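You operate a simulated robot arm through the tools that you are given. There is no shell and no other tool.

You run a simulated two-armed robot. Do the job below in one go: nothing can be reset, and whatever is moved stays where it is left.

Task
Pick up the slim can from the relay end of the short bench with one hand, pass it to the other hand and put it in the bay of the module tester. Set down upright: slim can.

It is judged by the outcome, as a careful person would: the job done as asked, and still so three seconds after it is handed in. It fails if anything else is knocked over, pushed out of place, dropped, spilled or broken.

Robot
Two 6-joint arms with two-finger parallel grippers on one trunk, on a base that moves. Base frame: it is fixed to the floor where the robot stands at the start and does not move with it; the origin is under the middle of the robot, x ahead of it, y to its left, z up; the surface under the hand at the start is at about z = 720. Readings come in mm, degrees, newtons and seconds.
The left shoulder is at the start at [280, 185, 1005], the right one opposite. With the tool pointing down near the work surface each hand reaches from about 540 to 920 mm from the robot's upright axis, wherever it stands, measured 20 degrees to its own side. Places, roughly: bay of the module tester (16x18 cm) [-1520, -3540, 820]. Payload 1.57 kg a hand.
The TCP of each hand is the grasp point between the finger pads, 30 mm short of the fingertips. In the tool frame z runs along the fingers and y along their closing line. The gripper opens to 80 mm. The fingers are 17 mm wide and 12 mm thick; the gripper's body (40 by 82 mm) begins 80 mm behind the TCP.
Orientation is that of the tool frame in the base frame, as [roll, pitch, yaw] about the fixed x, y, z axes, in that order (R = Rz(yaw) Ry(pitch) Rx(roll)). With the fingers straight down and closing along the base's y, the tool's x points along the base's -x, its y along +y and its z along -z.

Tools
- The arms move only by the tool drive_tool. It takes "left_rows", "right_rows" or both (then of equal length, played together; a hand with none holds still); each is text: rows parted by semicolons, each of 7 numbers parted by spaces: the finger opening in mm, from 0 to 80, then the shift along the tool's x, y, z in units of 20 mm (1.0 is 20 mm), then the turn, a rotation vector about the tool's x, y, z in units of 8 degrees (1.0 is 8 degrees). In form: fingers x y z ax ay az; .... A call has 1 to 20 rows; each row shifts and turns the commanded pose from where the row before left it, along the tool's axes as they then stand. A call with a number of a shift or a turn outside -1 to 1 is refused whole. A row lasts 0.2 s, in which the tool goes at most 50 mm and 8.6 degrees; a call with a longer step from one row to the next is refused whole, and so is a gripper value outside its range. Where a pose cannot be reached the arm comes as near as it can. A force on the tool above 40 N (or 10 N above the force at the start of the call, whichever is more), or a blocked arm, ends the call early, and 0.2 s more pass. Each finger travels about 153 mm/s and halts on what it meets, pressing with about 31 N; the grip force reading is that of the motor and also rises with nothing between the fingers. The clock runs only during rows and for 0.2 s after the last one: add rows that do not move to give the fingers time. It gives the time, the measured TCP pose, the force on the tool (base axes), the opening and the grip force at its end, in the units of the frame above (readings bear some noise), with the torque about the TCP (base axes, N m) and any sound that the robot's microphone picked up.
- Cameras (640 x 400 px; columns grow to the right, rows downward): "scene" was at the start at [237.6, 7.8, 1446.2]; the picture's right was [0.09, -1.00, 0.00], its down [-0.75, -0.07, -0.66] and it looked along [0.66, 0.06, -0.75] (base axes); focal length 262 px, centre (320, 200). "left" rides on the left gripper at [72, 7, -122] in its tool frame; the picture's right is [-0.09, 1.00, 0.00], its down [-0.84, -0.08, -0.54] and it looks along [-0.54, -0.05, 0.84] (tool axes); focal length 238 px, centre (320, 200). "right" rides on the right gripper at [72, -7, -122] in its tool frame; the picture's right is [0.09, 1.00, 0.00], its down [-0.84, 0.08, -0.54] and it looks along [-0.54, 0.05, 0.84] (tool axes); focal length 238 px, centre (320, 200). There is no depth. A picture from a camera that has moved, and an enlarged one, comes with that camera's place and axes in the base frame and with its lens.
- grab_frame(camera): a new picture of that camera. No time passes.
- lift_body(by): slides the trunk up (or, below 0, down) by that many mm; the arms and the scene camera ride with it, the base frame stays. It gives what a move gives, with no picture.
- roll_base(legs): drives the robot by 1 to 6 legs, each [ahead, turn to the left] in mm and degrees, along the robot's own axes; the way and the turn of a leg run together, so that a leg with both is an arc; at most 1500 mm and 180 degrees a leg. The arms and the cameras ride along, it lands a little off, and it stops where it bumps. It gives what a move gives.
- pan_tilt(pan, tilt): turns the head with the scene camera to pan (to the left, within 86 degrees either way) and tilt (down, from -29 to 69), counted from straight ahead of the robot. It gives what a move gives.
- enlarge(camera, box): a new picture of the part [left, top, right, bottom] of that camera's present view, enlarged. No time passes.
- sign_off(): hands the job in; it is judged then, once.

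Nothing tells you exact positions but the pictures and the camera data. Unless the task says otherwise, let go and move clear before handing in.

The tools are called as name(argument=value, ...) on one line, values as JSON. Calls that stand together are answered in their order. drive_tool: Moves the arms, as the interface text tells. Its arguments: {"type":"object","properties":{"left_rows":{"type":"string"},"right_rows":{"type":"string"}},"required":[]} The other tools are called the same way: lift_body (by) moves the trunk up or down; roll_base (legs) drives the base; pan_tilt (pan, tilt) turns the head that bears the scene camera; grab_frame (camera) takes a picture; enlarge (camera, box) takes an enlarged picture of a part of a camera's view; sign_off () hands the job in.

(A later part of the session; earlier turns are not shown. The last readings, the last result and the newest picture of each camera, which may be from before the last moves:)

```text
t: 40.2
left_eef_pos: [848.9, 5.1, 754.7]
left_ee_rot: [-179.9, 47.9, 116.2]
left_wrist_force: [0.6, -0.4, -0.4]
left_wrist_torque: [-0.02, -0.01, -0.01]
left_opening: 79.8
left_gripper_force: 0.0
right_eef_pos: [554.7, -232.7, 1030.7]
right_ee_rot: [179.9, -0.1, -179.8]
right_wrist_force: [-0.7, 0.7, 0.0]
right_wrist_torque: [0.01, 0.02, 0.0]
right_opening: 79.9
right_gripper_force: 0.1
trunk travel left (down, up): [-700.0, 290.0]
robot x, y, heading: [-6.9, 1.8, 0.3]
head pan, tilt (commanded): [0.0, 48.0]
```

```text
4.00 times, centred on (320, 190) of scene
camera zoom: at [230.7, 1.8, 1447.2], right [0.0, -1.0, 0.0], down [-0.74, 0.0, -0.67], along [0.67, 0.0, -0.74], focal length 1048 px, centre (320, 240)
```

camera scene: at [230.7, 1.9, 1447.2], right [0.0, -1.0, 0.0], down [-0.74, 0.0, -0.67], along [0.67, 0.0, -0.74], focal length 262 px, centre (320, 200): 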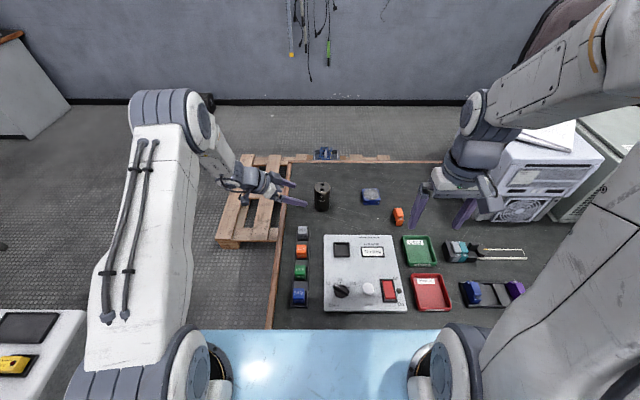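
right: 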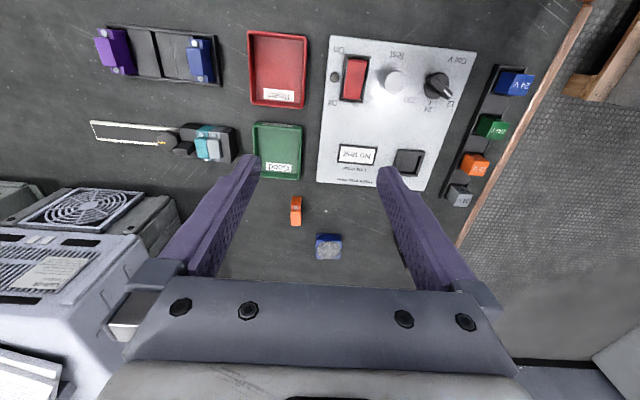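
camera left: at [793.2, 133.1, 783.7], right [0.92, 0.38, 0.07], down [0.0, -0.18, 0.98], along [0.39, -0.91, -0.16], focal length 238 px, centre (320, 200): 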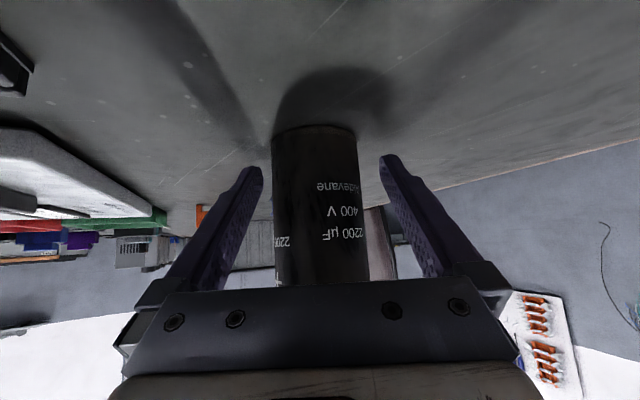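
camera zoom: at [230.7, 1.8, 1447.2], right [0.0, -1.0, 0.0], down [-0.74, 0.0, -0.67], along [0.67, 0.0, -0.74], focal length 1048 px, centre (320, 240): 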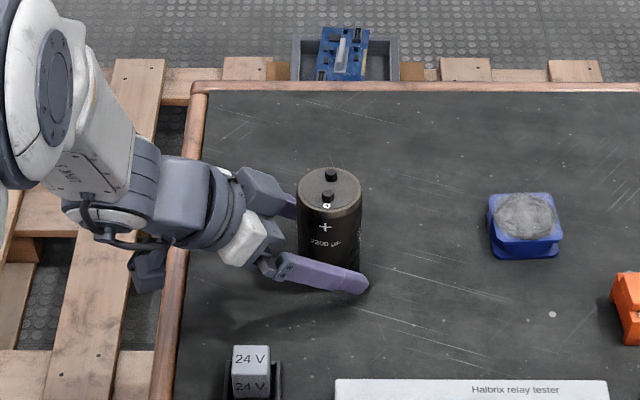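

The fingers straddle the can evenly with the tips just above the bench. Closing the left gripper.

drive_tool(left_rows="62 0 0 0 0 0 0; 56 0 0 0 0 0 0; 50 0 0 0 0 0 0; 40 0 0 0 0 0 0; 30 0 0 0 0 0 0; 20 0 0 0 0 0 0; 20 0 0 0 0 0 0")

grab_frame(camera="left")

enlarge(camera="scene", box=[240, 140, 400, 240])

```text
t: 41.8
left_eef_pos: [848.2, 7.6, 754.7]
left_ee_rot: [179.9, 48.0, 116.2]
left_wrist_force: [-1.0, -1.5, 0.3]
left_wrist_torque: [0.0, -0.01, -0.03]
left_opening: 55.1
left_gripper_force: 31.0
right_eef_pos: [554.6, -231.2, 1031.0]
right_ee_rot: [180.0, 0.0, -179.9]
right_wrist_force: [0.5, 0.1, 0.4]
right_wrist_torque: [0.01, -0.03, -0.01]
right_opening: 80.0
right_gripper_force: 0.0
trunk travel left (down, up): [-700.0, 290.0]
robot x, y, heading: [-6.3, 3.7, 0.3]
head pan, tilt (commanded): [0.0, 48.0]
```

```text
taken
camera left: at [793.1, 133.3, 783.8], right [0.92, 0.38, 0.07], down [0.0, -0.18, 0.98], along [0.39, -0.91, -0.16], focal length 238 px, centre (320, 200)
```

left: 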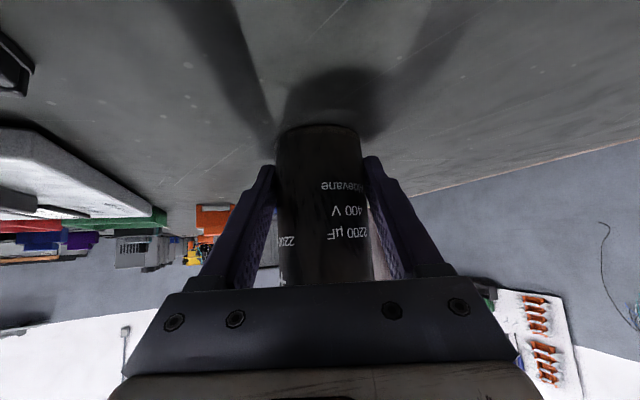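

```text
4.00 times, centred on (320, 190) of scene
camera zoom: at [230.7, 1.8, 1447.2], right [0.0, -1.0, 0.0], down [-0.74, 0.0, -0.67], along [0.67, 0.0, -0.74], focal length 1048 px, centre (320, 240)
```

zoom: 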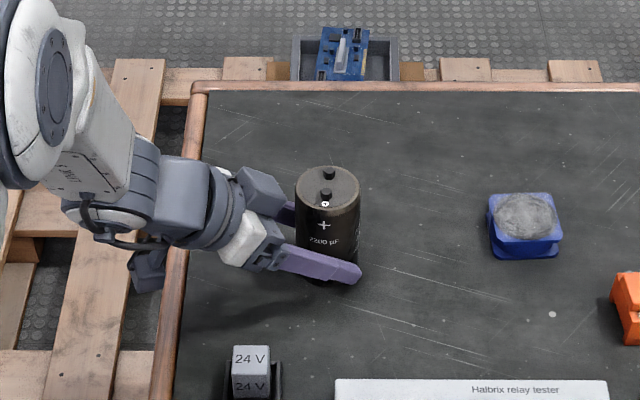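

Grip is firm at 55 mm. Lifting straight up a little and checking that the can comes along upright.

drive_tool(left_rows="20 -0.372 0 -0.335 0 0 0; 20 -0.372 0 -0.335 0 0 0; 20 -0.743 0 -0.669 0 0 0; 20 -0.743 0 -0.669 0 0 0; 20 0 0 0 0 0 0")

enlarge(camera="scene", box=[240, 120, 400, 220])

grab_frame(camera="left")

```text
t: 43.0
left_eef_pos: [848.4, 6.5, 812.3]
left_ee_rot: [-179.9, 48.0, 116.2]
left_wrist_force: [0.2, -0.4, -3.4]
left_wrist_torque: [0.03, -0.01, 0.02]
left_opening: 55.2
left_gripper_force: 31.0
right_eef_pos: [555.0, -232.5, 1030.6]
right_ee_rot: [-180.0, 0.0, -179.8]
right_wrist_force: [0.1, 0.7, -0.8]
right_wrist_torque: [-0.01, 0.05, 0.01]
right_opening: 79.5
right_gripper_force: 0.0
trunk travel left (down, up): [-700.0, 290.0]
robot x, y, heading: [-9.8, 2.7, 0.4]
head pan, tilt (commanded): [0.0, 48.0]
```

```text
4.00 times, centred on (320, 170) of scene
camera zoom: at [230.7, 1.8, 1447.2], right [0.0, -1.0, 0.0], down [-0.74, 0.0, -0.67], along [0.67, 0.0, -0.74], focal length 1048 px, centre (320, 320)
```

zoom: 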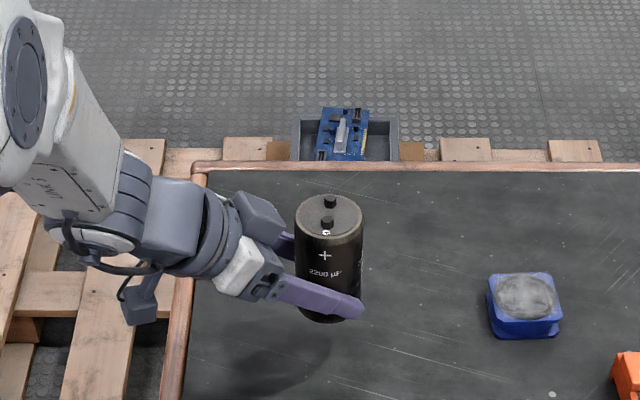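

```text
taken
camera left: at [792.2, 132.8, 843.4], right [0.92, 0.38, 0.07], down [0.0, -0.18, 0.98], along [0.39, -0.91, -0.16], focal length 238 px, centre (320, 200)
```

left: 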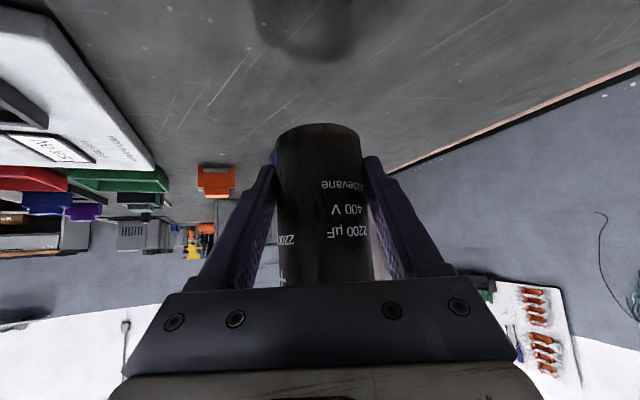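

Can is lifted cleanly and upright. Lifting further so it clears everything, then I'll back away from the bench.

drive_tool(left_rows="20 -0.743 0 -0.669 0 0 0; 20 -0.743 0 -0.669 0 0 0; 20 -0.743 0 -0.669 0 0 0; 20 -0.743 0 -0.669 0 0 0; 20 -0.743 0 -0.669 0 0 0; 20 -0.743 0 -0.669 0 0 0; 20 -0.743 0 -0.669 0 0 0; 20 0 0 0 0 0 0")

grab_frame(camera="scene")

```text
t: 44.8
left_eef_pos: [847.6, 4.9, 957.9]
left_ee_rot: [-180.0, 48.0, 116.2]
left_wrist_force: [0.7, -0.9, -3.0]
left_wrist_torque: [0.03, -0.02, -0.01]
left_opening: 55.1
left_gripper_force: 31.3
right_eef_pos: [554.8, -232.4, 1030.0]
right_ee_rot: [180.0, 0.0, -179.8]
right_wrist_force: [-0.1, -0.1, -0.7]
right_wrist_torque: [-0.03, 0.03, 0.0]
right_opening: 80.4
right_gripper_force: 0.0
trunk travel left (down, up): [-700.0, 290.0]
robot x, y, heading: [-6.6, 1.9, 0.3]
head pan, tilt (commanded): [0.0, 48.0]
```

```text
taken
camera scene: at [230.7, 1.8, 1447.2], right [0.0, -1.0, 0.0], down [-0.74, 0.0, -0.67], along [0.67, 0.0, -0.74], focal length 262 px, centre (320, 200)
```

scene: 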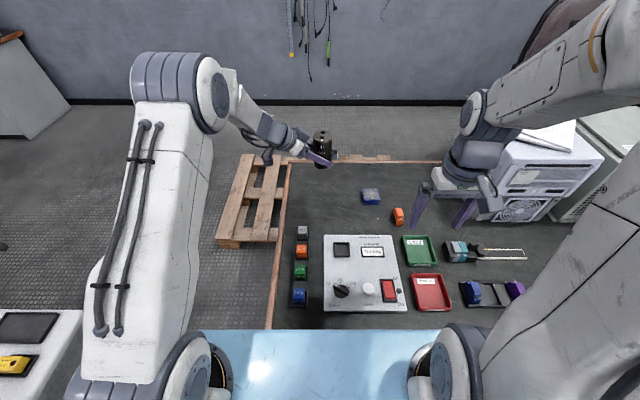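

Clear of everything. Backing away from the bench by 250 mm as before.

roll_base(legs=[[-250, 0]])

pan_tilt(pan=0, tilt=40)

grab_frame(camera="scene")

```text
t: 46.7
left_eef_pos: [591.7, 6.1, 956.9]
left_ee_rot: [180.0, 48.1, 116.3]
left_wrist_force: [0.0, 0.4, -3.6]
left_wrist_torque: [0.05, 0.03, -0.04]
left_opening: 55.0
left_gripper_force: 30.8
right_eef_pos: [299.4, -231.6, 1031.0]
right_ee_rot: [-180.0, 0.1, -179.7]
right_wrist_force: [0.2, -0.1, 1.0]
right_wrist_torque: [-0.04, 0.0, -0.01]
right_opening: 80.2
right_gripper_force: 0.2
trunk travel left (down, up): [-700.0, 290.0]
robot x, y, heading: [-263.1, -1.7, 0.3]
head pan, tilt (commanded): [0.0, 48.0]
```

```text
t: 47.4
left_eef_pos: [591.5, 6.3, 957.2]
left_ee_rot: [-180.0, 48.0, 116.4]
left_wrist_force: [0.4, -0.2, -3.5]
left_wrist_torque: [0.04, 0.01, 0.03]
left_opening: 54.9
left_gripper_force: 31.6
right_eef_pos: [300.6, -232.4, 1031.3]
right_ee_rot: [180.0, 0.0, -179.7]
right_wrist_force: [-0.1, -0.1, -0.2]
right_wrist_torque: [0.04, -0.01, -0.02]
right_opening: 79.8
right_gripper_force: 0.1
trunk travel left (down, up): [-700.0, 290.0]
robot x, y, heading: [-264.2, -0.8, 0.4]
head pan, tilt (commanded): [0.0, 40.0]
```

```text
taken
camera scene: at [-18.6, 1.2, 1458.6], right [0.01, -1.0, 0.0], down [-0.64, 0.0, -0.77], along [0.77, 0.0, -0.64], focal length 262 px, centre (320, 200)
```

scene: 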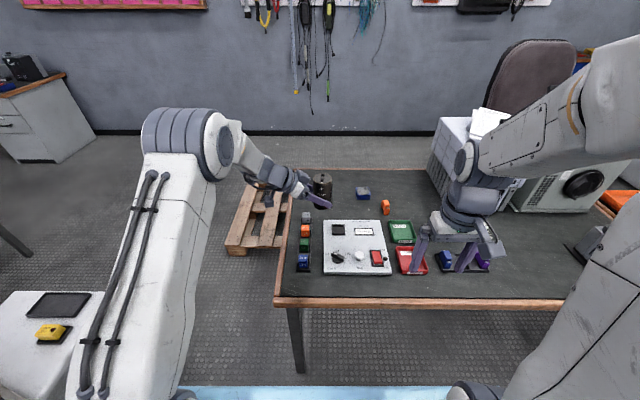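

The can is held steady. I'll draw it in closer to the robot, then turn right to face down the open aisle for the handover.

drive_tool(left_rows="20 0.279 -0.847 -0.31 0 0 0; 20 0.279 -0.847 -0.31 0 0 0; 20 0.279 -0.847 -0.31 0 0 0; 20 0.279 -0.847 -0.31 0 0 0; 20 0.279 -0.847 -0.31 0 0 0; 20 0.279 -0.847 -0.31 0 0 0; 20 0.279 -0.847 -0.31 0 0 0; 20 0.279 -0.847 -0.31 0 0 0; 20 0.279 -0.847 -0.31 0 0 0; 20 0 0 0 0 0 0")

roll_base(legs=[[0, -45], [0, -45]])

grab_frame(camera="scene")

```text
t: 49.6
left_eef_pos: [421.2, 6.3, 957.9]
left_ee_rot: [179.9, 48.0, 116.3]
left_wrist_force: [-0.2, -1.0, -3.5]
left_wrist_torque: [0.01, 0.03, -0.01]
left_opening: 55.0
left_gripper_force: 31.0
right_eef_pos: [300.1, -231.9, 1030.6]
right_ee_rot: [-180.0, 0.0, -179.7]
right_wrist_force: [-0.3, 0.6, 0.1]
right_wrist_torque: [0.01, 0.02, -0.02]
right_opening: 80.0
right_gripper_force: 0.1
trunk travel left (down, up): [-700.0, 290.0]
robot x, y, heading: [-265.1, 3.4, 0.0]
head pan, tilt (commanded): [0.0, 40.0]
```

```text
t: 54.1
left_eef_pos: [-269.6, -684.5, 956.2]
left_ee_rot: [-180.0, 48.0, 25.2]
left_wrist_force: [-0.4, -0.2, -2.7]
left_wrist_torque: [-0.01, -0.03, 0.0]
left_opening: 55.3
left_gripper_force: 30.9
right_eef_pos: [-506.3, -559.4, 1030.1]
right_ee_rot: [-179.9, 0.1, 89.2]
right_wrist_force: [0.0, 0.3, 0.4]
right_wrist_torque: [0.0, 0.02, -0.02]
right_opening: 80.0
right_gripper_force: 0.1
trunk travel left (down, up): [-700.0, 290.0]
robot x, y, heading: [-267.3, -3.0, -90.9]
head pan, tilt (commanded): [0.0, 40.0]
```

```text
taken
camera scene: at [-267.4, -245.4, 1458.7], right [-1.0, 0.01, 0.0], down [0.01, 0.64, -0.77], along [-0.01, -0.77, -0.64], focal length 262 px, centre (320, 200)
```

scene: 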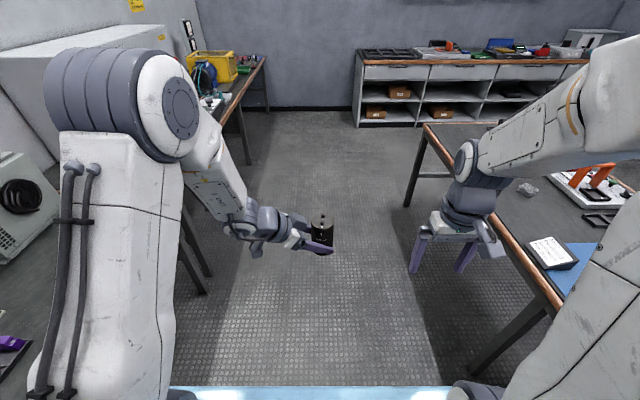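

We're facing down the aisle with the can over open floor. I'll zoom in to fix the can's exact position in the left hand before bringing the right hand over it.

enlarge(camera="scene", box=[240, 180, 400, 280])

grab_frame(camera="right")

grab_frame(camera="left")

```text
4.00 times, centred on (320, 230) of scene
camera zoom: at [-267.4, -245.4, 1458.7], right [-1.0, 0.01, 0.0], down [0.01, 0.64, -0.77], along [-0.01, -0.77, -0.64], focal length 1048 px, centre (320, 80)
```

zoom: 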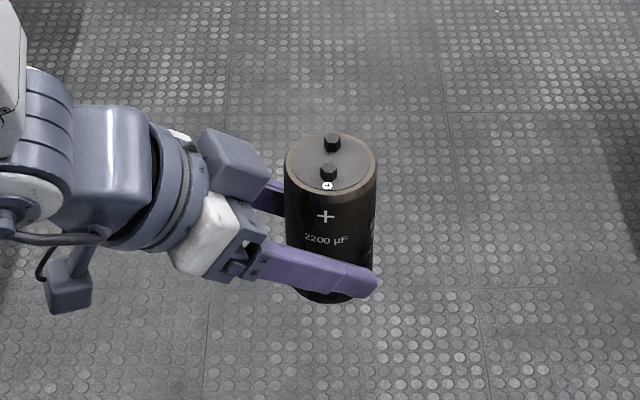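

```text
taken
camera right: at [-511.6, -486.5, 1152.6], right [1.0, 0.08, 0.0], down [0.07, -0.84, 0.54], along [0.04, -0.54, -0.84], focal length 238 px, centre (320, 200)
```

right: 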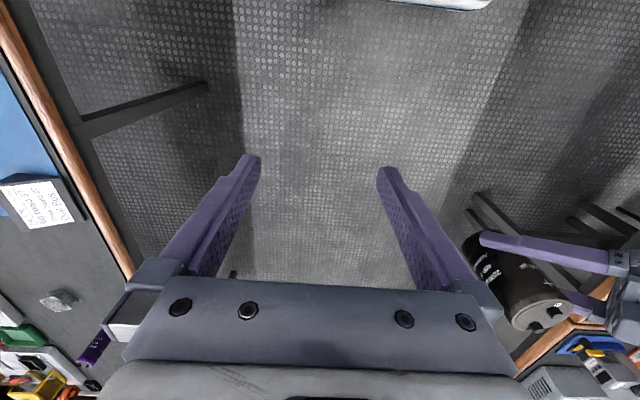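

```text
taken
camera left: at [-142.2, -632.4, 986.0], right [0.37, -0.93, 0.07], down [-0.18, 0.0, 0.98], along [-0.91, -0.37, -0.16], focal length 238 px, centre (320, 200)
```

left: 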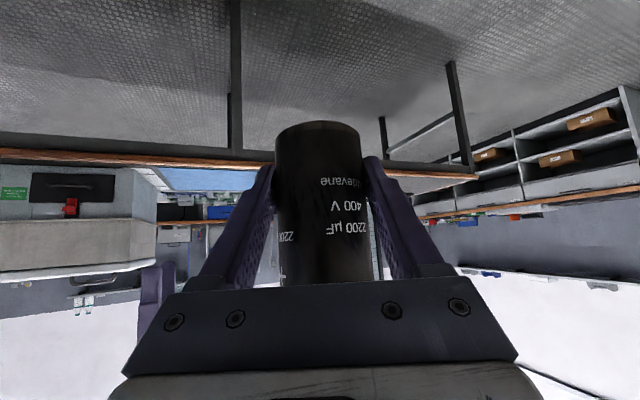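

Can axis is at about (-280, -690) with its top near z = 1019. Raising the right hand, turning it 26° to line up with the left hand's axis, and bringing it above the can with good clearance.

drive_tool(right_rows="70 0 0 -0.9 0 0 -0.8125; 70 0 0 -0.9 0 0 -0.8125; 70 0 0 -0.9 0 0 -0.8125; 70 0 0 -0.9 0 0 -0.8125; 70 0 0 0 0 0 0")

drive_tool(right_rows="70 -0.896 0.621 0 0 0 0; 70 -0.896 0.621 0 0 0 0; 70 -0.896 0.621 0 0 0 0; 70 -0.896 0.621 0 0 0 0; 70 -0.896 0.621 0 0 0 0; 70 -0.896 0.621 0 0 0 0; 70 -0.896 0.621 0 0 0 0; 70 -0.896 0.621 0 0 0 0; 70 0 0 0 0 0 0")

grab_frame(camera="scene")

grab_frame(camera="right")

```text
t: 55.3
left_eef_pos: [-270.8, -684.7, 957.5]
left_ee_rot: [180.0, 48.0, 25.2]
left_wrist_force: [-0.1, 0.0, -3.6]
left_wrist_torque: [0.03, -0.07, 0.0]
left_opening: 55.1
left_gripper_force: 31.4
right_eef_pos: [-505.8, -560.2, 1103.2]
right_ee_rot: [180.0, -0.1, 115.3]
right_wrist_force: [0.3, -0.6, 0.3]
right_wrist_torque: [-0.02, -0.04, -0.02]
right_opening: 69.7
right_gripper_force: 0.1
trunk travel left (down, up): [-700.0, 290.0]
robot x, y, heading: [-264.9, 2.4, -91.1]
head pan, tilt (commanded): [0.0, 40.0]
```

```text
t: 57.3
left_eef_pos: [-270.4, -685.6, 956.1]
left_ee_rot: [-180.0, 47.9, 25.2]
left_wrist_force: [0.0, 0.2, -3.1]
left_wrist_torque: [0.02, -0.01, -0.03]
left_opening: 54.7
left_gripper_force: 31.0
right_eef_pos: [-354.0, -645.8, 1103.5]
right_ee_rot: [-179.9, 0.1, 115.3]
right_wrist_force: [0.6, -0.5, -0.9]
right_wrist_torque: [0.0, -0.03, 0.02]
right_opening: 70.0
right_gripper_force: 0.2
trunk travel left (down, up): [-700.0, 290.0]
robot x, y, heading: [-262.5, -1.0, -90.7]
head pan, tilt (commanded): [0.0, 40.0]
```

```text
taken
camera scene: at [-267.4, -245.5, 1458.6], right [-1.0, 0.01, 0.0], down [0.01, 0.64, -0.77], along [-0.01, -0.77, -0.64], focal length 262 px, centre (320, 200)
```

scene: 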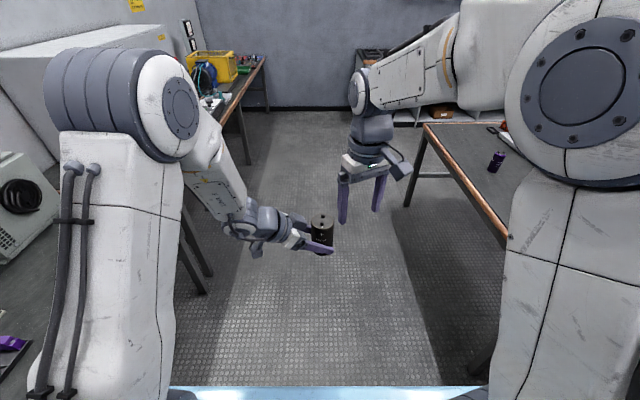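

```text
taken
camera right: at [-391.5, -582.7, 1224.8], right [0.86, 0.51, 0.0], down [0.43, -0.72, 0.54], along [0.27, -0.47, -0.84], focal length 238 px, centre (320, 200)
```

right: 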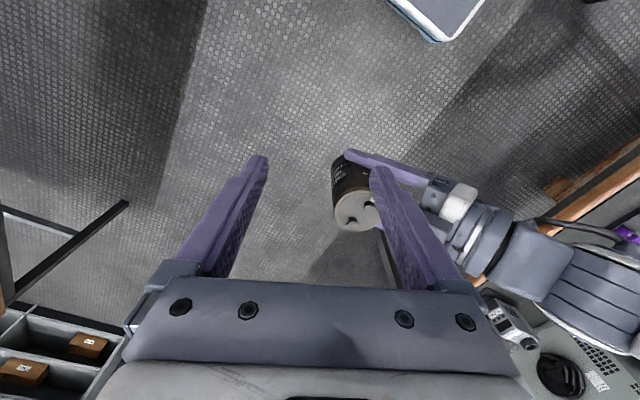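

Continuing the right hand to directly above the can.

drive_tool(right_rows="70 -0.9 0.5975 0 0 0 0; 70 -0.9 0.5975 0 0 0 0; 70 -0.9 0.5975 0 0 0 0; 70 -0.9 0.5975 0 0 0 0; 70 0 0 0 0 0 0")

grab_frame(camera="right")

enlarge(camera="scene", box=[220, 140, 420, 265])

```text
t: 58.5
left_eef_pos: [-270.8, -685.9, 956.0]
left_ee_rot: [-180.0, 48.1, 25.2]
left_wrist_force: [0.3, -1.3, -3.1]
left_wrist_torque: [-0.01, -0.01, 0.01]
left_opening: 54.8
left_gripper_force: 30.9
right_eef_pos: [-279.6, -692.5, 1105.7]
right_ee_rot: [179.9, 0.0, 115.3]
right_wrist_force: [0.1, -0.6, 0.0]
right_wrist_torque: [-0.01, -0.03, -0.02]
right_opening: 70.2
right_gripper_force: 0.0
trunk travel left (down, up): [-700.0, 290.0]
robot x, y, heading: [-264.3, -1.7, -91.1]
head pan, tilt (commanded): [0.0, 40.0]
```

```text
taken
camera right: at [-315.8, -629.1, 1227.2], right [0.86, 0.51, 0.0], down [0.43, -0.72, 0.54], along [0.27, -0.47, -0.84], focal length 238 px, centre (320, 200)
```

right: 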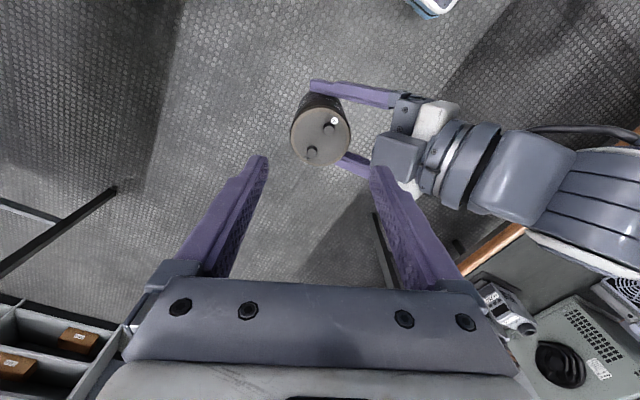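

```text
3.20 times, centred on (320, 202) of scene
camera zoom: at [-267.4, -245.5, 1458.6], right [-1.0, 0.01, 0.0], down [0.01, 0.64, -0.77], along [-0.01, -0.77, -0.64], focal length 838 px, centre (320, 192)
```

zoom: 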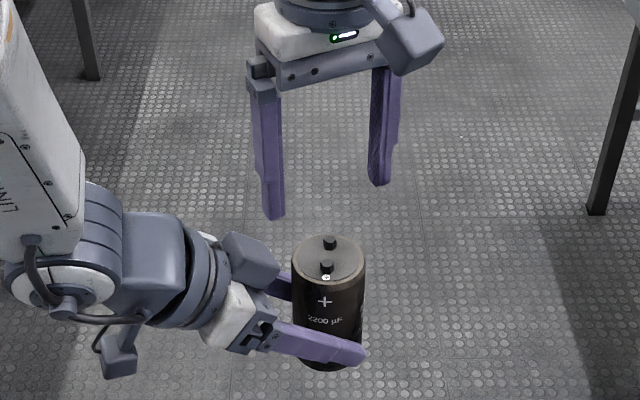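

The right hand is above the can; I'll zoom both cameras to correct its sideways alignment before descending.

enlarge(camera="right", box=[240, 75, 400, 175])

enlarge(camera="scene", box=[280, 200, 360, 250])

enlarge(camera="scene", box=[270, 140, 370, 210])

```text
4.00 times, centred on (320, 125) of right
camera zoom: at [-315.8, -629.1, 1227.2], right [0.86, 0.51, 0.0], down [0.43, -0.72, 0.54], along [0.27, -0.47, -0.84], focal length 953 px, centre (320, 500)
```

zoom: 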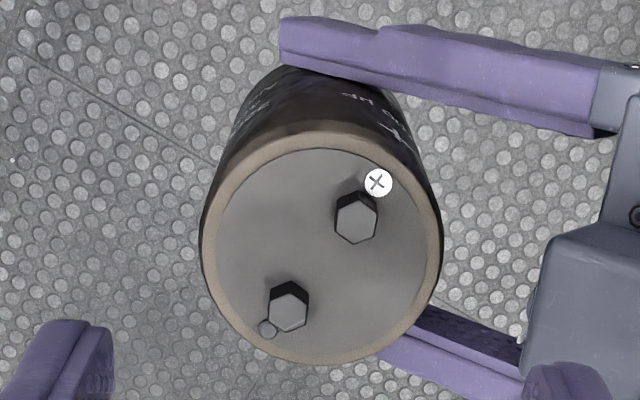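

```text
8.00 times, centred on (320, 225) of scene
camera zoom: at [-267.4, -245.5, 1458.6], right [-1.0, 0.01, 0.0], down [0.01, 0.64, -0.77], along [-0.01, -0.77, -0.64], focal length 2095 px, centre (320, 0)
```

zoom: 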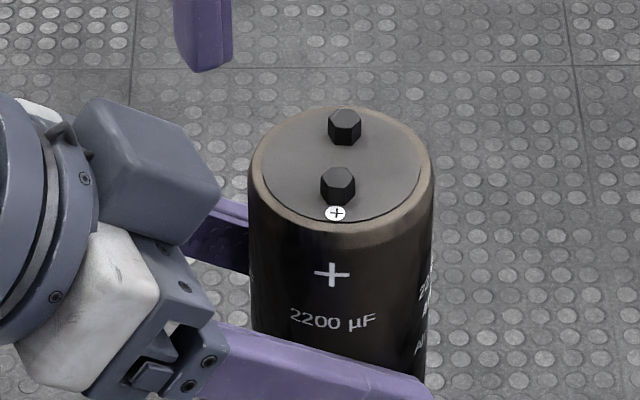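

```text
5.71 times, centred on (320, 175) of scene
camera zoom: at [-267.4, -245.5, 1458.6], right [-1.0, 0.01, 0.0], down [0.01, 0.64, -0.77], along [-0.01, -0.77, -0.64], focal length 1496 px, centre (320, 343)
```

zoom: 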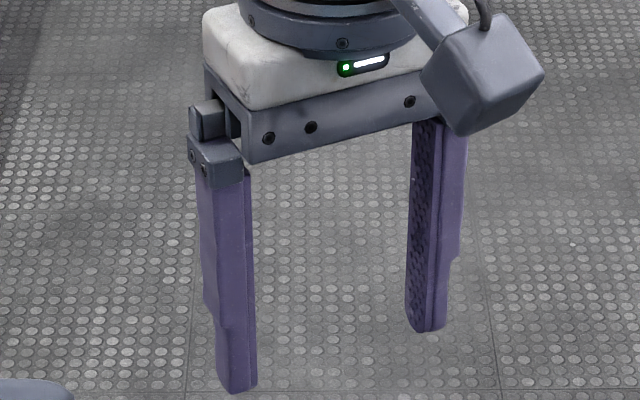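

Alignment is within about 3 mm; I'll shift that much and descend until the right fingertips are just at the can's top, then check again.

drive_tool(right_rows="70 0.15 0 0.8 0 0 0; 70 0 0 0.9 0 0 0; 70 0 0 0.8 0 0 0; 70 0 0 0 0 0 0")

grab_frame(camera="right")

enlarge(camera="scene", box=[240, 150, 400, 250])

```text
t: 59.5
left_eef_pos: [-269.7, -686.8, 957.4]
left_ee_rot: [179.9, 48.1, 25.2]
left_wrist_force: [3.3, 0.9, -1.0]
left_wrist_torque: [0.0, 0.18, -0.05]
left_opening: 54.8
left_gripper_force: 31.4
right_eef_pos: [-283.9, -688.4, 1052.7]
right_ee_rot: [-179.9, -0.1, 115.1]
right_wrist_force: [-4.2, -0.7, -4.2]
right_wrist_torque: [-0.06, 0.18, 0.04]
right_opening: 67.3
right_gripper_force: 0.1
trunk travel left (down, up): [-700.0, 290.0]
robot x, y, heading: [-262.5, 1.4, -90.7]
head pan, tilt (commanded): [0.0, 40.0]
```

```text
taken
camera right: at [-319.8, -626.3, 1175.0], right [0.86, 0.51, 0.0], down [0.43, -0.73, 0.54], along [0.27, -0.47, -0.84], focal length 238 px, centre (320, 200)
```

right: 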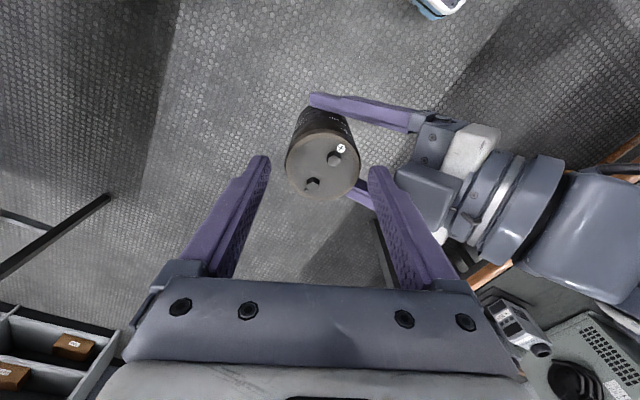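

```text
4.00 times, centred on (320, 200) of scene
camera zoom: at [-267.5, -245.5, 1458.6], right [-1.0, 0.01, 0.0], down [0.01, 0.64, -0.77], along [-0.01, -0.77, -0.64], focal length 1048 px, centre (320, 200)
```

zoom: 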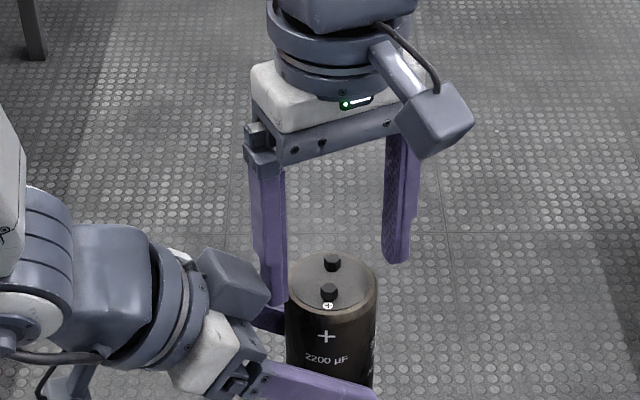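

A light touch (~4 N) showed between the right fingertip and the left gripper's body. I'll look closely before going on.

enlarge(camera="scene", box=[280, 200, 360, 250])

enlarge(camera="right", box=[280, 75, 520, 265])

grab_frame(camera="left")

```text
8.00 times, centred on (320, 225) of scene
camera zoom: at [-267.5, -245.5, 1458.6], right [-1.0, 0.01, 0.0], down [0.01, 0.64, -0.77], along [-0.01, -0.77, -0.64], focal length 2095 px, centre (320, 0)
```

zoom: 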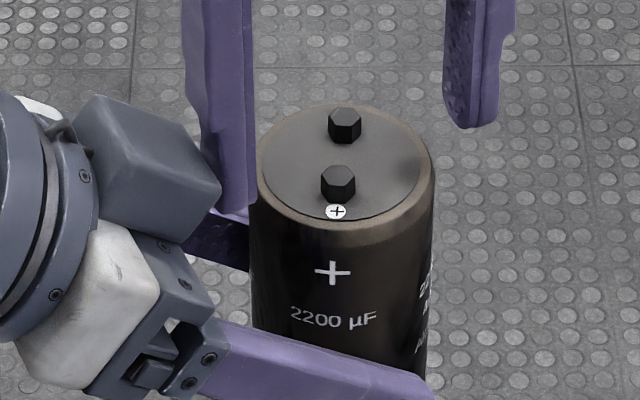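

```text
2.11 times, centred on (400, 170) of right
camera zoom: at [-319.8, -626.3, 1175.0], right [0.86, 0.51, 0.0], down [0.43, -0.73, 0.54], along [0.27, -0.47, -0.84], focal length 502 px, centre (152, 263)
```

zoom: 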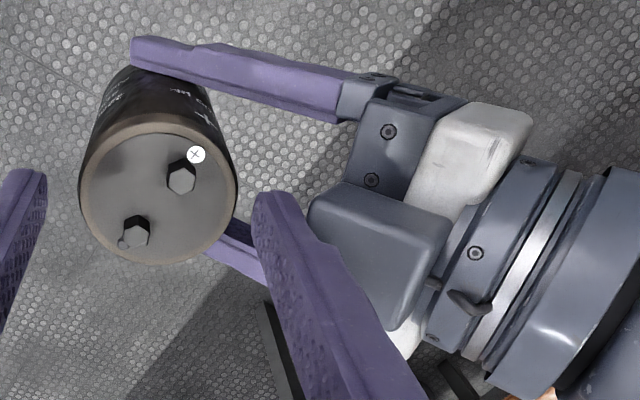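

```text
taken
camera left: at [-142.4, -632.9, 986.5], right [0.37, -0.93, 0.07], down [-0.17, 0.0, 0.98], along [-0.91, -0.38, -0.16], focal length 238 px, centre (320, 200)
```

left: 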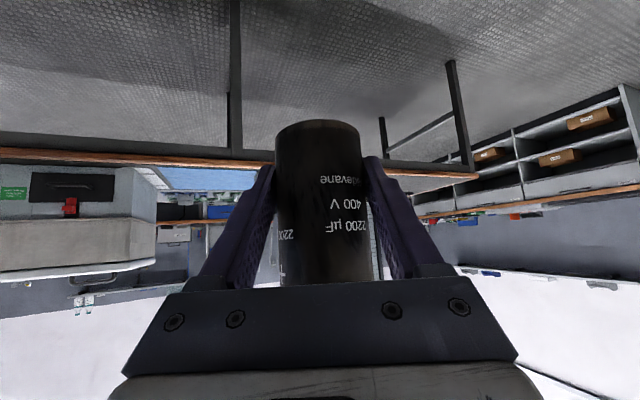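

The blocky housing on top of the left gripper leaves no room for a finger between it and the can, so coming straight down won't do. I'll back the right hand up and instead bring it in slanted from the opposite (right) side, mirroring the left hand, gripping higher on the can.

drive_tool(right_rows="64 0 0 -0.3 0 0 0; 64 0 0 -0.7 0 0 0; 64 0 0 -1 0 0 0; 64 0 0 -1 0 0 0; 70 0 0 0 0 0 0")

enlarge(camera="scene", box=[220, 140, 420, 265])

```text
t: 60.7
left_eef_pos: [-270.3, -685.5, 956.1]
left_ee_rot: [180.0, 48.0, 25.2]
left_wrist_force: [-0.7, -0.4, -3.0]
left_wrist_torque: [0.01, -0.07, 0.01]
left_opening: 55.3
left_gripper_force: 31.0
right_eef_pos: [-282.7, -689.2, 1113.7]
right_ee_rot: [-180.0, -0.1, 115.2]
right_wrist_force: [0.0, -0.4, -0.8]
right_wrist_torque: [-0.03, 0.02, -0.01]
right_opening: 70.0
right_gripper_force: 0.0
trunk travel left (down, up): [-700.0, 290.0]
robot x, y, heading: [-266.9, -1.6, -91.1]
head pan, tilt (commanded): [0.0, 40.0]
```

```text
3.20 times, centred on (320, 202) of scene
camera zoom: at [-267.5, -245.4, 1458.7], right [-1.0, 0.01, 0.0], down [0.01, 0.64, -0.77], along [-0.01, -0.77, -0.64], focal length 838 px, centre (320, 192)
```

zoom: 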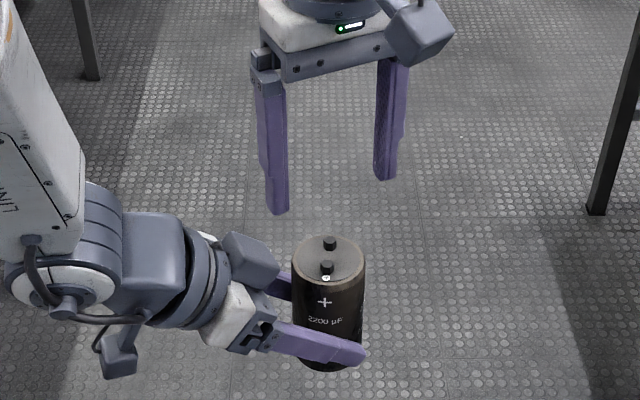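

Forces are back to normal and the can hasn't moved. Moving the right hand away to the right side, then turning and tilting it to face the can; meanwhile turning the left hand so the two face each other squarely.

drive_tool(right_rows="70 0.426 -0.905 0 0 0 0; 70 0.426 -0.905 0 0 0 0; 70 0.426 -0.905 0 0 0 0; 70 0.426 -0.905 0 0 0 0; 70 0.426 -0.905 0 0 0 0; 70 0.426 -0.905 0 0 0 0; 70 0.426 -0.905 0 0 0 0; 70 0.426 -0.905 0 0 0 0; 70 0.426 -0.905 0 0 0 0; 70 0.426 -0.905 0 0 0 0; 70 0 0 0 0 0 0")

drive_tool(right_rows="70 0 0 0 0 0 -1; 70 0 0 0 0 0 -1; 70 0 0 0 0 0 -1; 70 0 0 0 0 0 -1; 70 0 0 0 0 0 -1; 70 0 0 0 0 0 -1; 70 0 0 0 0 0 -1; 70 0 0 0 0 0 -1; 70 0 0 0 0 0 -0.1; 75 0 0 0 0 -1 0; 75 0 0 0 0 -1 0; 75 0 0 0 0 -1 0; 75 0 0 0 0 -1 0; 75 0 0 0 0 -1 0; 75 0 0 0 0 0 0")

drive_tool(left_rows="20 0 0 0 0.585 0 0.527; 20 0 0 0 0.585 0 0.527; 20 0 0 0 0.585 0 0.527; 20 0 0 0 0.585 0 0.527; 20 0 0 0 0 0 0")

grab_frame(camera="scene")

grab_frame(camera="right")

```text
t: 63.1
left_eef_pos: [-270.5, -685.7, 956.3]
left_ee_rot: [-180.0, 48.1, 25.2]
left_wrist_force: [0.1, -1.0, -3.2]
left_wrist_torque: [0.01, -0.04, 0.01]
left_opening: 54.5
left_gripper_force: 31.1
right_eef_pos: [-483.4, -689.9, 1111.9]
right_ee_rot: [179.9, 0.0, 115.2]
right_wrist_force: [0.6, -0.1, 0.5]
right_wrist_torque: [0.01, 0.03, 0.01]
right_opening: 69.9
right_gripper_force: 0.1
trunk travel left (down, up): [-700.0, 290.0]
robot x, y, heading: [-266.3, -0.3, -90.9]
head pan, tilt (commanded): [0.0, 40.0]
```

```text
t: 66.3
left_eef_pos: [-270.4, -686.2, 957.4]
left_ee_rot: [180.0, 48.0, 25.3]
left_wrist_force: [0.3, -0.4, -3.1]
left_wrist_torque: [0.02, -0.05, 0.01]
left_opening: 55.0
left_gripper_force: 31.4
right_eef_pos: [-481.9, -688.3, 1112.3]
right_ee_rot: [-179.9, 40.2, -180.0]
right_wrist_force: [-0.4, -0.8, -0.2]
right_wrist_torque: [0.01, -0.01, 0.05]
right_opening: 75.1
right_gripper_force: 0.1
trunk travel left (down, up): [-700.0, 290.0]
robot x, y, heading: [-264.0, -0.6, -91.1]
head pan, tilt (commanded): [0.0, 40.0]
```

```text
t: 67.5
left_eef_pos: [-270.1, -685.3, 955.9]
left_ee_rot: [-179.9, 48.1, -0.1]
left_wrist_force: [-0.7, 0.5, -3.6]
left_wrist_torque: [-0.01, -0.03, 0.04]
left_opening: 55.0
left_gripper_force: 31.1
right_eef_pos: [-481.7, -688.0, 1111.2]
right_ee_rot: [-180.0, 40.0, -179.9]
right_wrist_force: [0.2, 0.2, -0.1]
right_wrist_torque: [0.0, 0.0, 0.0]
right_opening: 75.1
right_gripper_force: 0.1
trunk travel left (down, up): [-700.0, 290.0]
robot x, y, heading: [-263.4, 3.2, -91.0]
head pan, tilt (commanded): [0.0, 40.0]
```

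```text
taken
camera scene: at [-267.5, -245.5, 1458.6], right [-1.0, 0.01, 0.0], down [0.01, 0.64, -0.77], along [-0.01, -0.77, -0.64], focal length 262 px, centre (320, 200)
```

scene: 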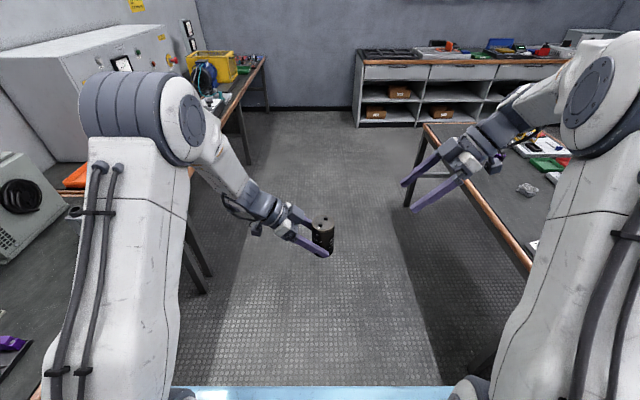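

```text
taken
camera right: at [-616.2, -694.2, 1159.6], right [-0.07, 1.0, -0.06], down [0.29, 0.08, 0.95], along [0.95, 0.05, -0.3], focal length 238 px, centre (320, 200)
```

right: 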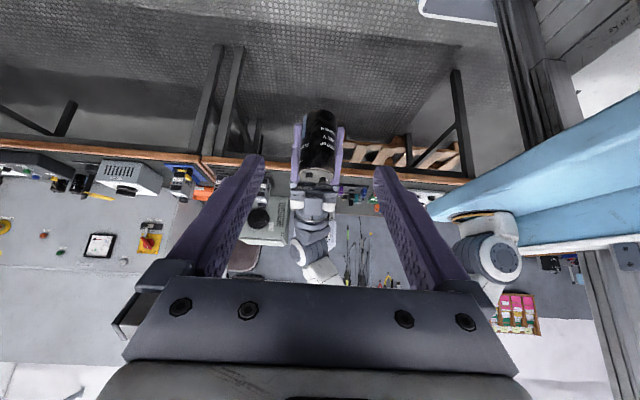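

The two hands now face each other squarely with the can centred between the right fingers. Zooming to fix the can's exact position.

enlarge(camera="scene", box=[280, 200, 360, 262])

enlarge(camera="right", box=[270, 90, 370, 200])

```text
6.45 times, centred on (320, 231) of scene
camera zoom: at [-267.5, -245.5, 1458.6], right [-1.0, 0.01, 0.0], down [0.01, 0.64, -0.77], along [-0.01, -0.77, -0.64], focal length 1690 px, centre (320, 0)
```

zoom: 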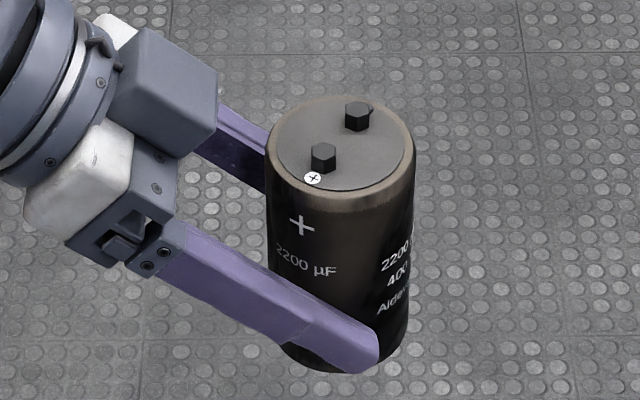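

```text
3.64 times, centred on (320, 145) of right
camera zoom: at [-616.2, -694.2, 1159.6], right [-0.07, 1.0, -0.06], down [0.29, 0.08, 0.95], along [0.95, 0.05, -0.3], focal length 867 px, centre (320, 400)
```

zoom: 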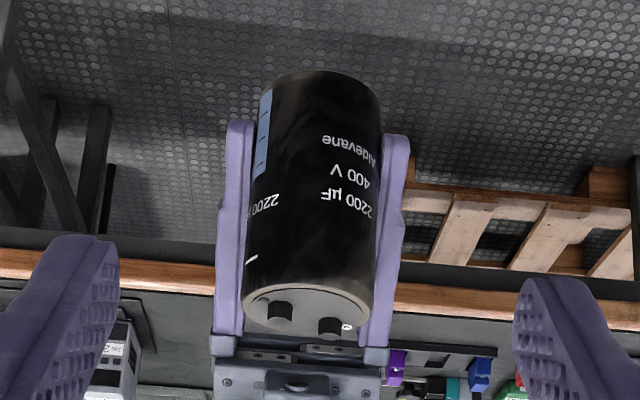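

Can axis is at about (-281.5, -685), centred for the right hand. Moving the right hand to a stand-off on its approach line.

drive_tool(right_rows="78 -0.617 0.025 0.833 0 0 0; 78 -0.617 0.025 0.833 0 0 0; 78 -0.617 0.025 0.833 0 0 0; 78 -0.617 0.025 0.833 0 0 0; 78 -0.617 0.025 0.833 0 0 0; 78 -0.617 0.025 0.833 0 0 0; 78 0 0 0 0 0 0")

grab_frame(camera="right")

enlarge(camera="scene", box=[240, 150, 440, 275])

```text
t: 69.1
left_eef_pos: [-268.3, -686.1, 956.3]
left_ee_rot: [180.0, 48.0, 0.0]
left_wrist_force: [-0.1, 0.3, -3.7]
left_wrist_torque: [-0.02, -0.08, -0.02]
left_opening: 54.9
left_gripper_force: 30.7
right_eef_pos: [-361.3, -686.9, 1085.9]
right_ee_rot: [180.0, 40.0, -179.9]
right_wrist_force: [-0.1, 0.9, 0.2]
right_wrist_torque: [0.01, -0.03, 0.0]
right_opening: 77.9
right_gripper_force: 0.1
trunk travel left (down, up): [-700.0, 290.0]
robot x, y, heading: [-259.9, -3.2, -90.9]
head pan, tilt (commanded): [0.0, 40.0]
```

```text
taken
camera right: at [-494.7, -692.3, 1133.3], right [-0.07, 1.0, -0.06], down [0.29, 0.08, 0.95], along [0.95, 0.05, -0.3], focal length 238 px, centre (320, 200)
```

right: 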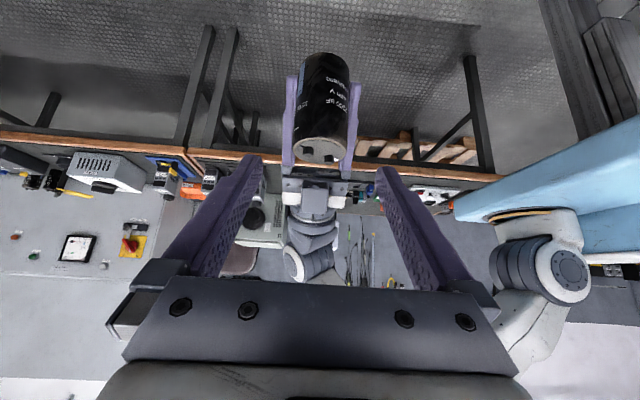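

```text
3.20 times, centred on (340, 212) of scene
camera zoom: at [-267.4, -245.4, 1458.6], right [-1.0, 0.01, 0.0], down [0.01, 0.64, -0.77], along [-0.01, -0.77, -0.64], focal length 838 px, centre (256, 160)
```

zoom: 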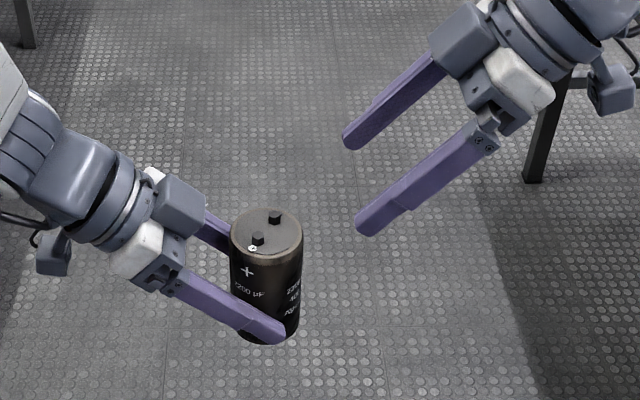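

Clear line ahead. Advancing the right hand about halfway, then re-checking.

drive_tool(right_rows="78 0.05 0.1 0.8 0 0 0; 78 0.05 0 0.8 0 0 0; 78 0 0 0.8 0 0 0; 78 0 0 0.8 0 0 0; 78 0 0 0 0 0 0")

grab_frame(camera="right")

enlarge(camera="scene", box=[260, 170, 400, 260])

grab_frame(camera="left")

```text
t: 70.3
left_eef_pos: [-272.4, -685.3, 956.8]
left_ee_rot: [-180.0, 48.1, 0.0]
left_wrist_force: [0.4, 0.3, -3.2]
left_wrist_torque: [0.01, -0.02, -0.03]
left_opening: 54.8
left_gripper_force: 30.9
right_eef_pos: [-322.8, -682.5, 1035.0]
right_ee_rot: [-180.0, 40.0, 180.0]
right_wrist_force: [0.6, 0.1, 0.2]
right_wrist_torque: [0.0, 0.0, -0.04]
right_opening: 78.2
right_gripper_force: 0.0
trunk travel left (down, up): [-700.0, 290.0]
robot x, y, heading: [-264.4, -2.9, -91.0]
head pan, tilt (commanded): [0.0, 40.0]
```

```text
taken
camera right: at [-456.1, -689.0, 1081.8], right [-0.07, 1.0, -0.06], down [0.29, 0.08, 0.95], along [0.95, 0.05, -0.3], focal length 238 px, centre (320, 200)
```

right: 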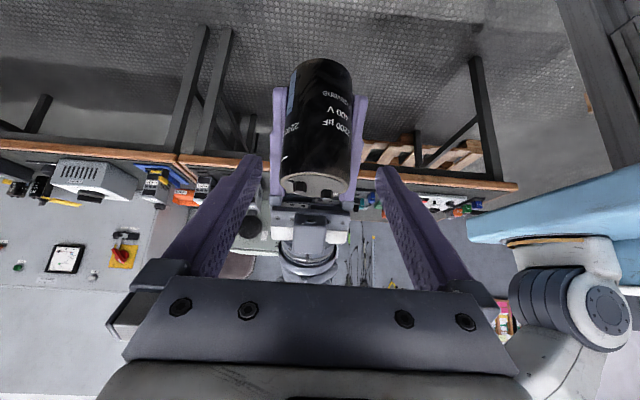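

```text
4.44 times, centred on (330, 215) of scene
camera zoom: at [-267.5, -245.5, 1458.6], right [-1.0, 0.01, 0.0], down [0.01, 0.64, -0.77], along [-0.01, -0.77, -0.64], focal length 1164 px, centre (276, 133)
```

zoom: 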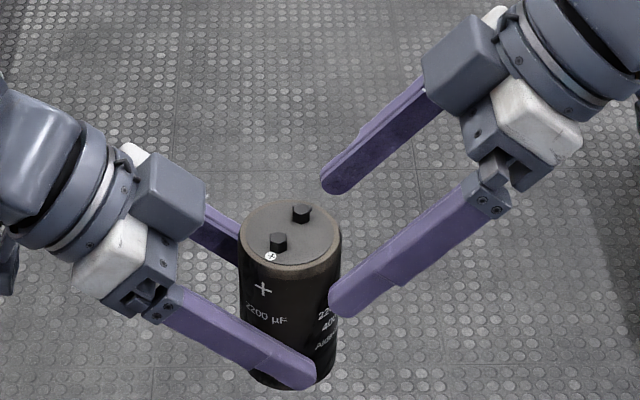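

```text
taken
camera left: at [-131.9, -692.6, 985.9], right [-0.06, -1.0, 0.07], down [-0.16, 0.08, 0.98], along [-0.99, 0.05, -0.16], focal length 238 px, centre (320, 200)
```

left: 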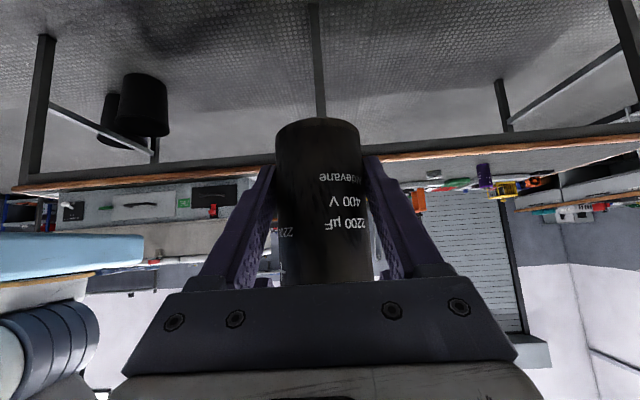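

Still clear on both sides; the can sits ~2.5 mm off-centre, which I'll correct while advancing the last stretch.

drive_tool(right_rows="78 0 -0.125 0.7 0 0 0; 78 0 0 0.7 0 0 0; 78 0 0 0.6 0 0 0; 78 -0.05 0 0.4 0 0 0; 78 0 0 0 0 0 0")

grab_frame(camera="right")

enlarge(camera="scene", box=[270, 190, 390, 265])

grab_frame(camera="left")

```text
t: 71.5
left_eef_pos: [-270.9, -686.7, 956.5]
left_ee_rot: [-180.0, 48.0, 0.0]
left_wrist_force: [-0.6, 0.6, -2.8]
left_wrist_torque: [-0.02, -0.04, 0.05]
left_opening: 54.8
left_gripper_force: 31.6
right_eef_pos: [-290.8, -686.6, 995.4]
right_ee_rot: [-180.0, 40.0, -180.0]
right_wrist_force: [-0.4, 0.2, 0.6]
right_wrist_torque: [0.01, 0.0, 0.01]
right_opening: 77.9
right_gripper_force: 0.1
trunk travel left (down, up): [-700.0, 290.0]
robot x, y, heading: [-262.4, -5.0, -91.0]
head pan, tilt (commanded): [0.0, 40.0]
```

```text
taken
camera right: at [-424.1, -692.1, 1043.6], right [-0.07, 1.0, -0.06], down [0.29, 0.08, 0.95], along [0.95, 0.05, -0.3], focal length 238 px, centre (320, 200)
```

right: 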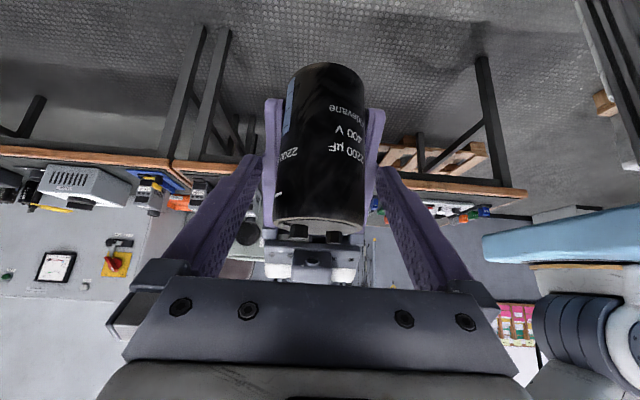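

```text
5.33 times, centred on (330, 228) of scene
camera zoom: at [-267.5, -245.4, 1458.6], right [-1.0, 0.01, 0.0], down [0.01, 0.64, -0.77], along [-0.01, -0.77, -0.64], focal length 1397 px, centre (267, 53)
```

zoom: 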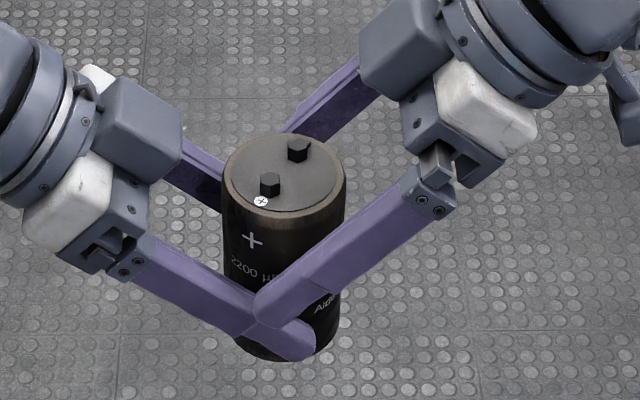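

```text
taken
camera left: at [-131.9, -692.6, 985.9], right [-0.06, -1.0, 0.07], down [-0.16, 0.08, 0.98], along [-0.99, 0.05, -0.16], focal length 238 px, centre (320, 200)
```

left: 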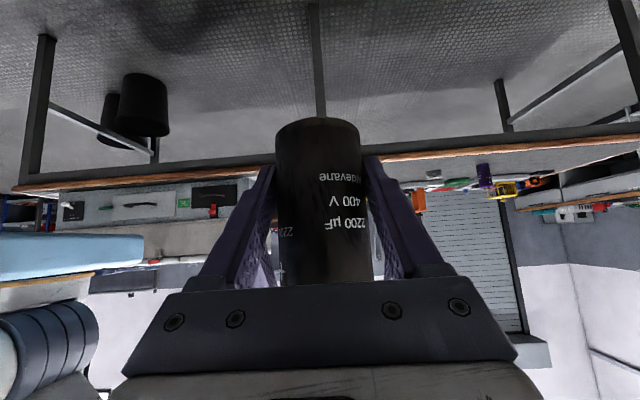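

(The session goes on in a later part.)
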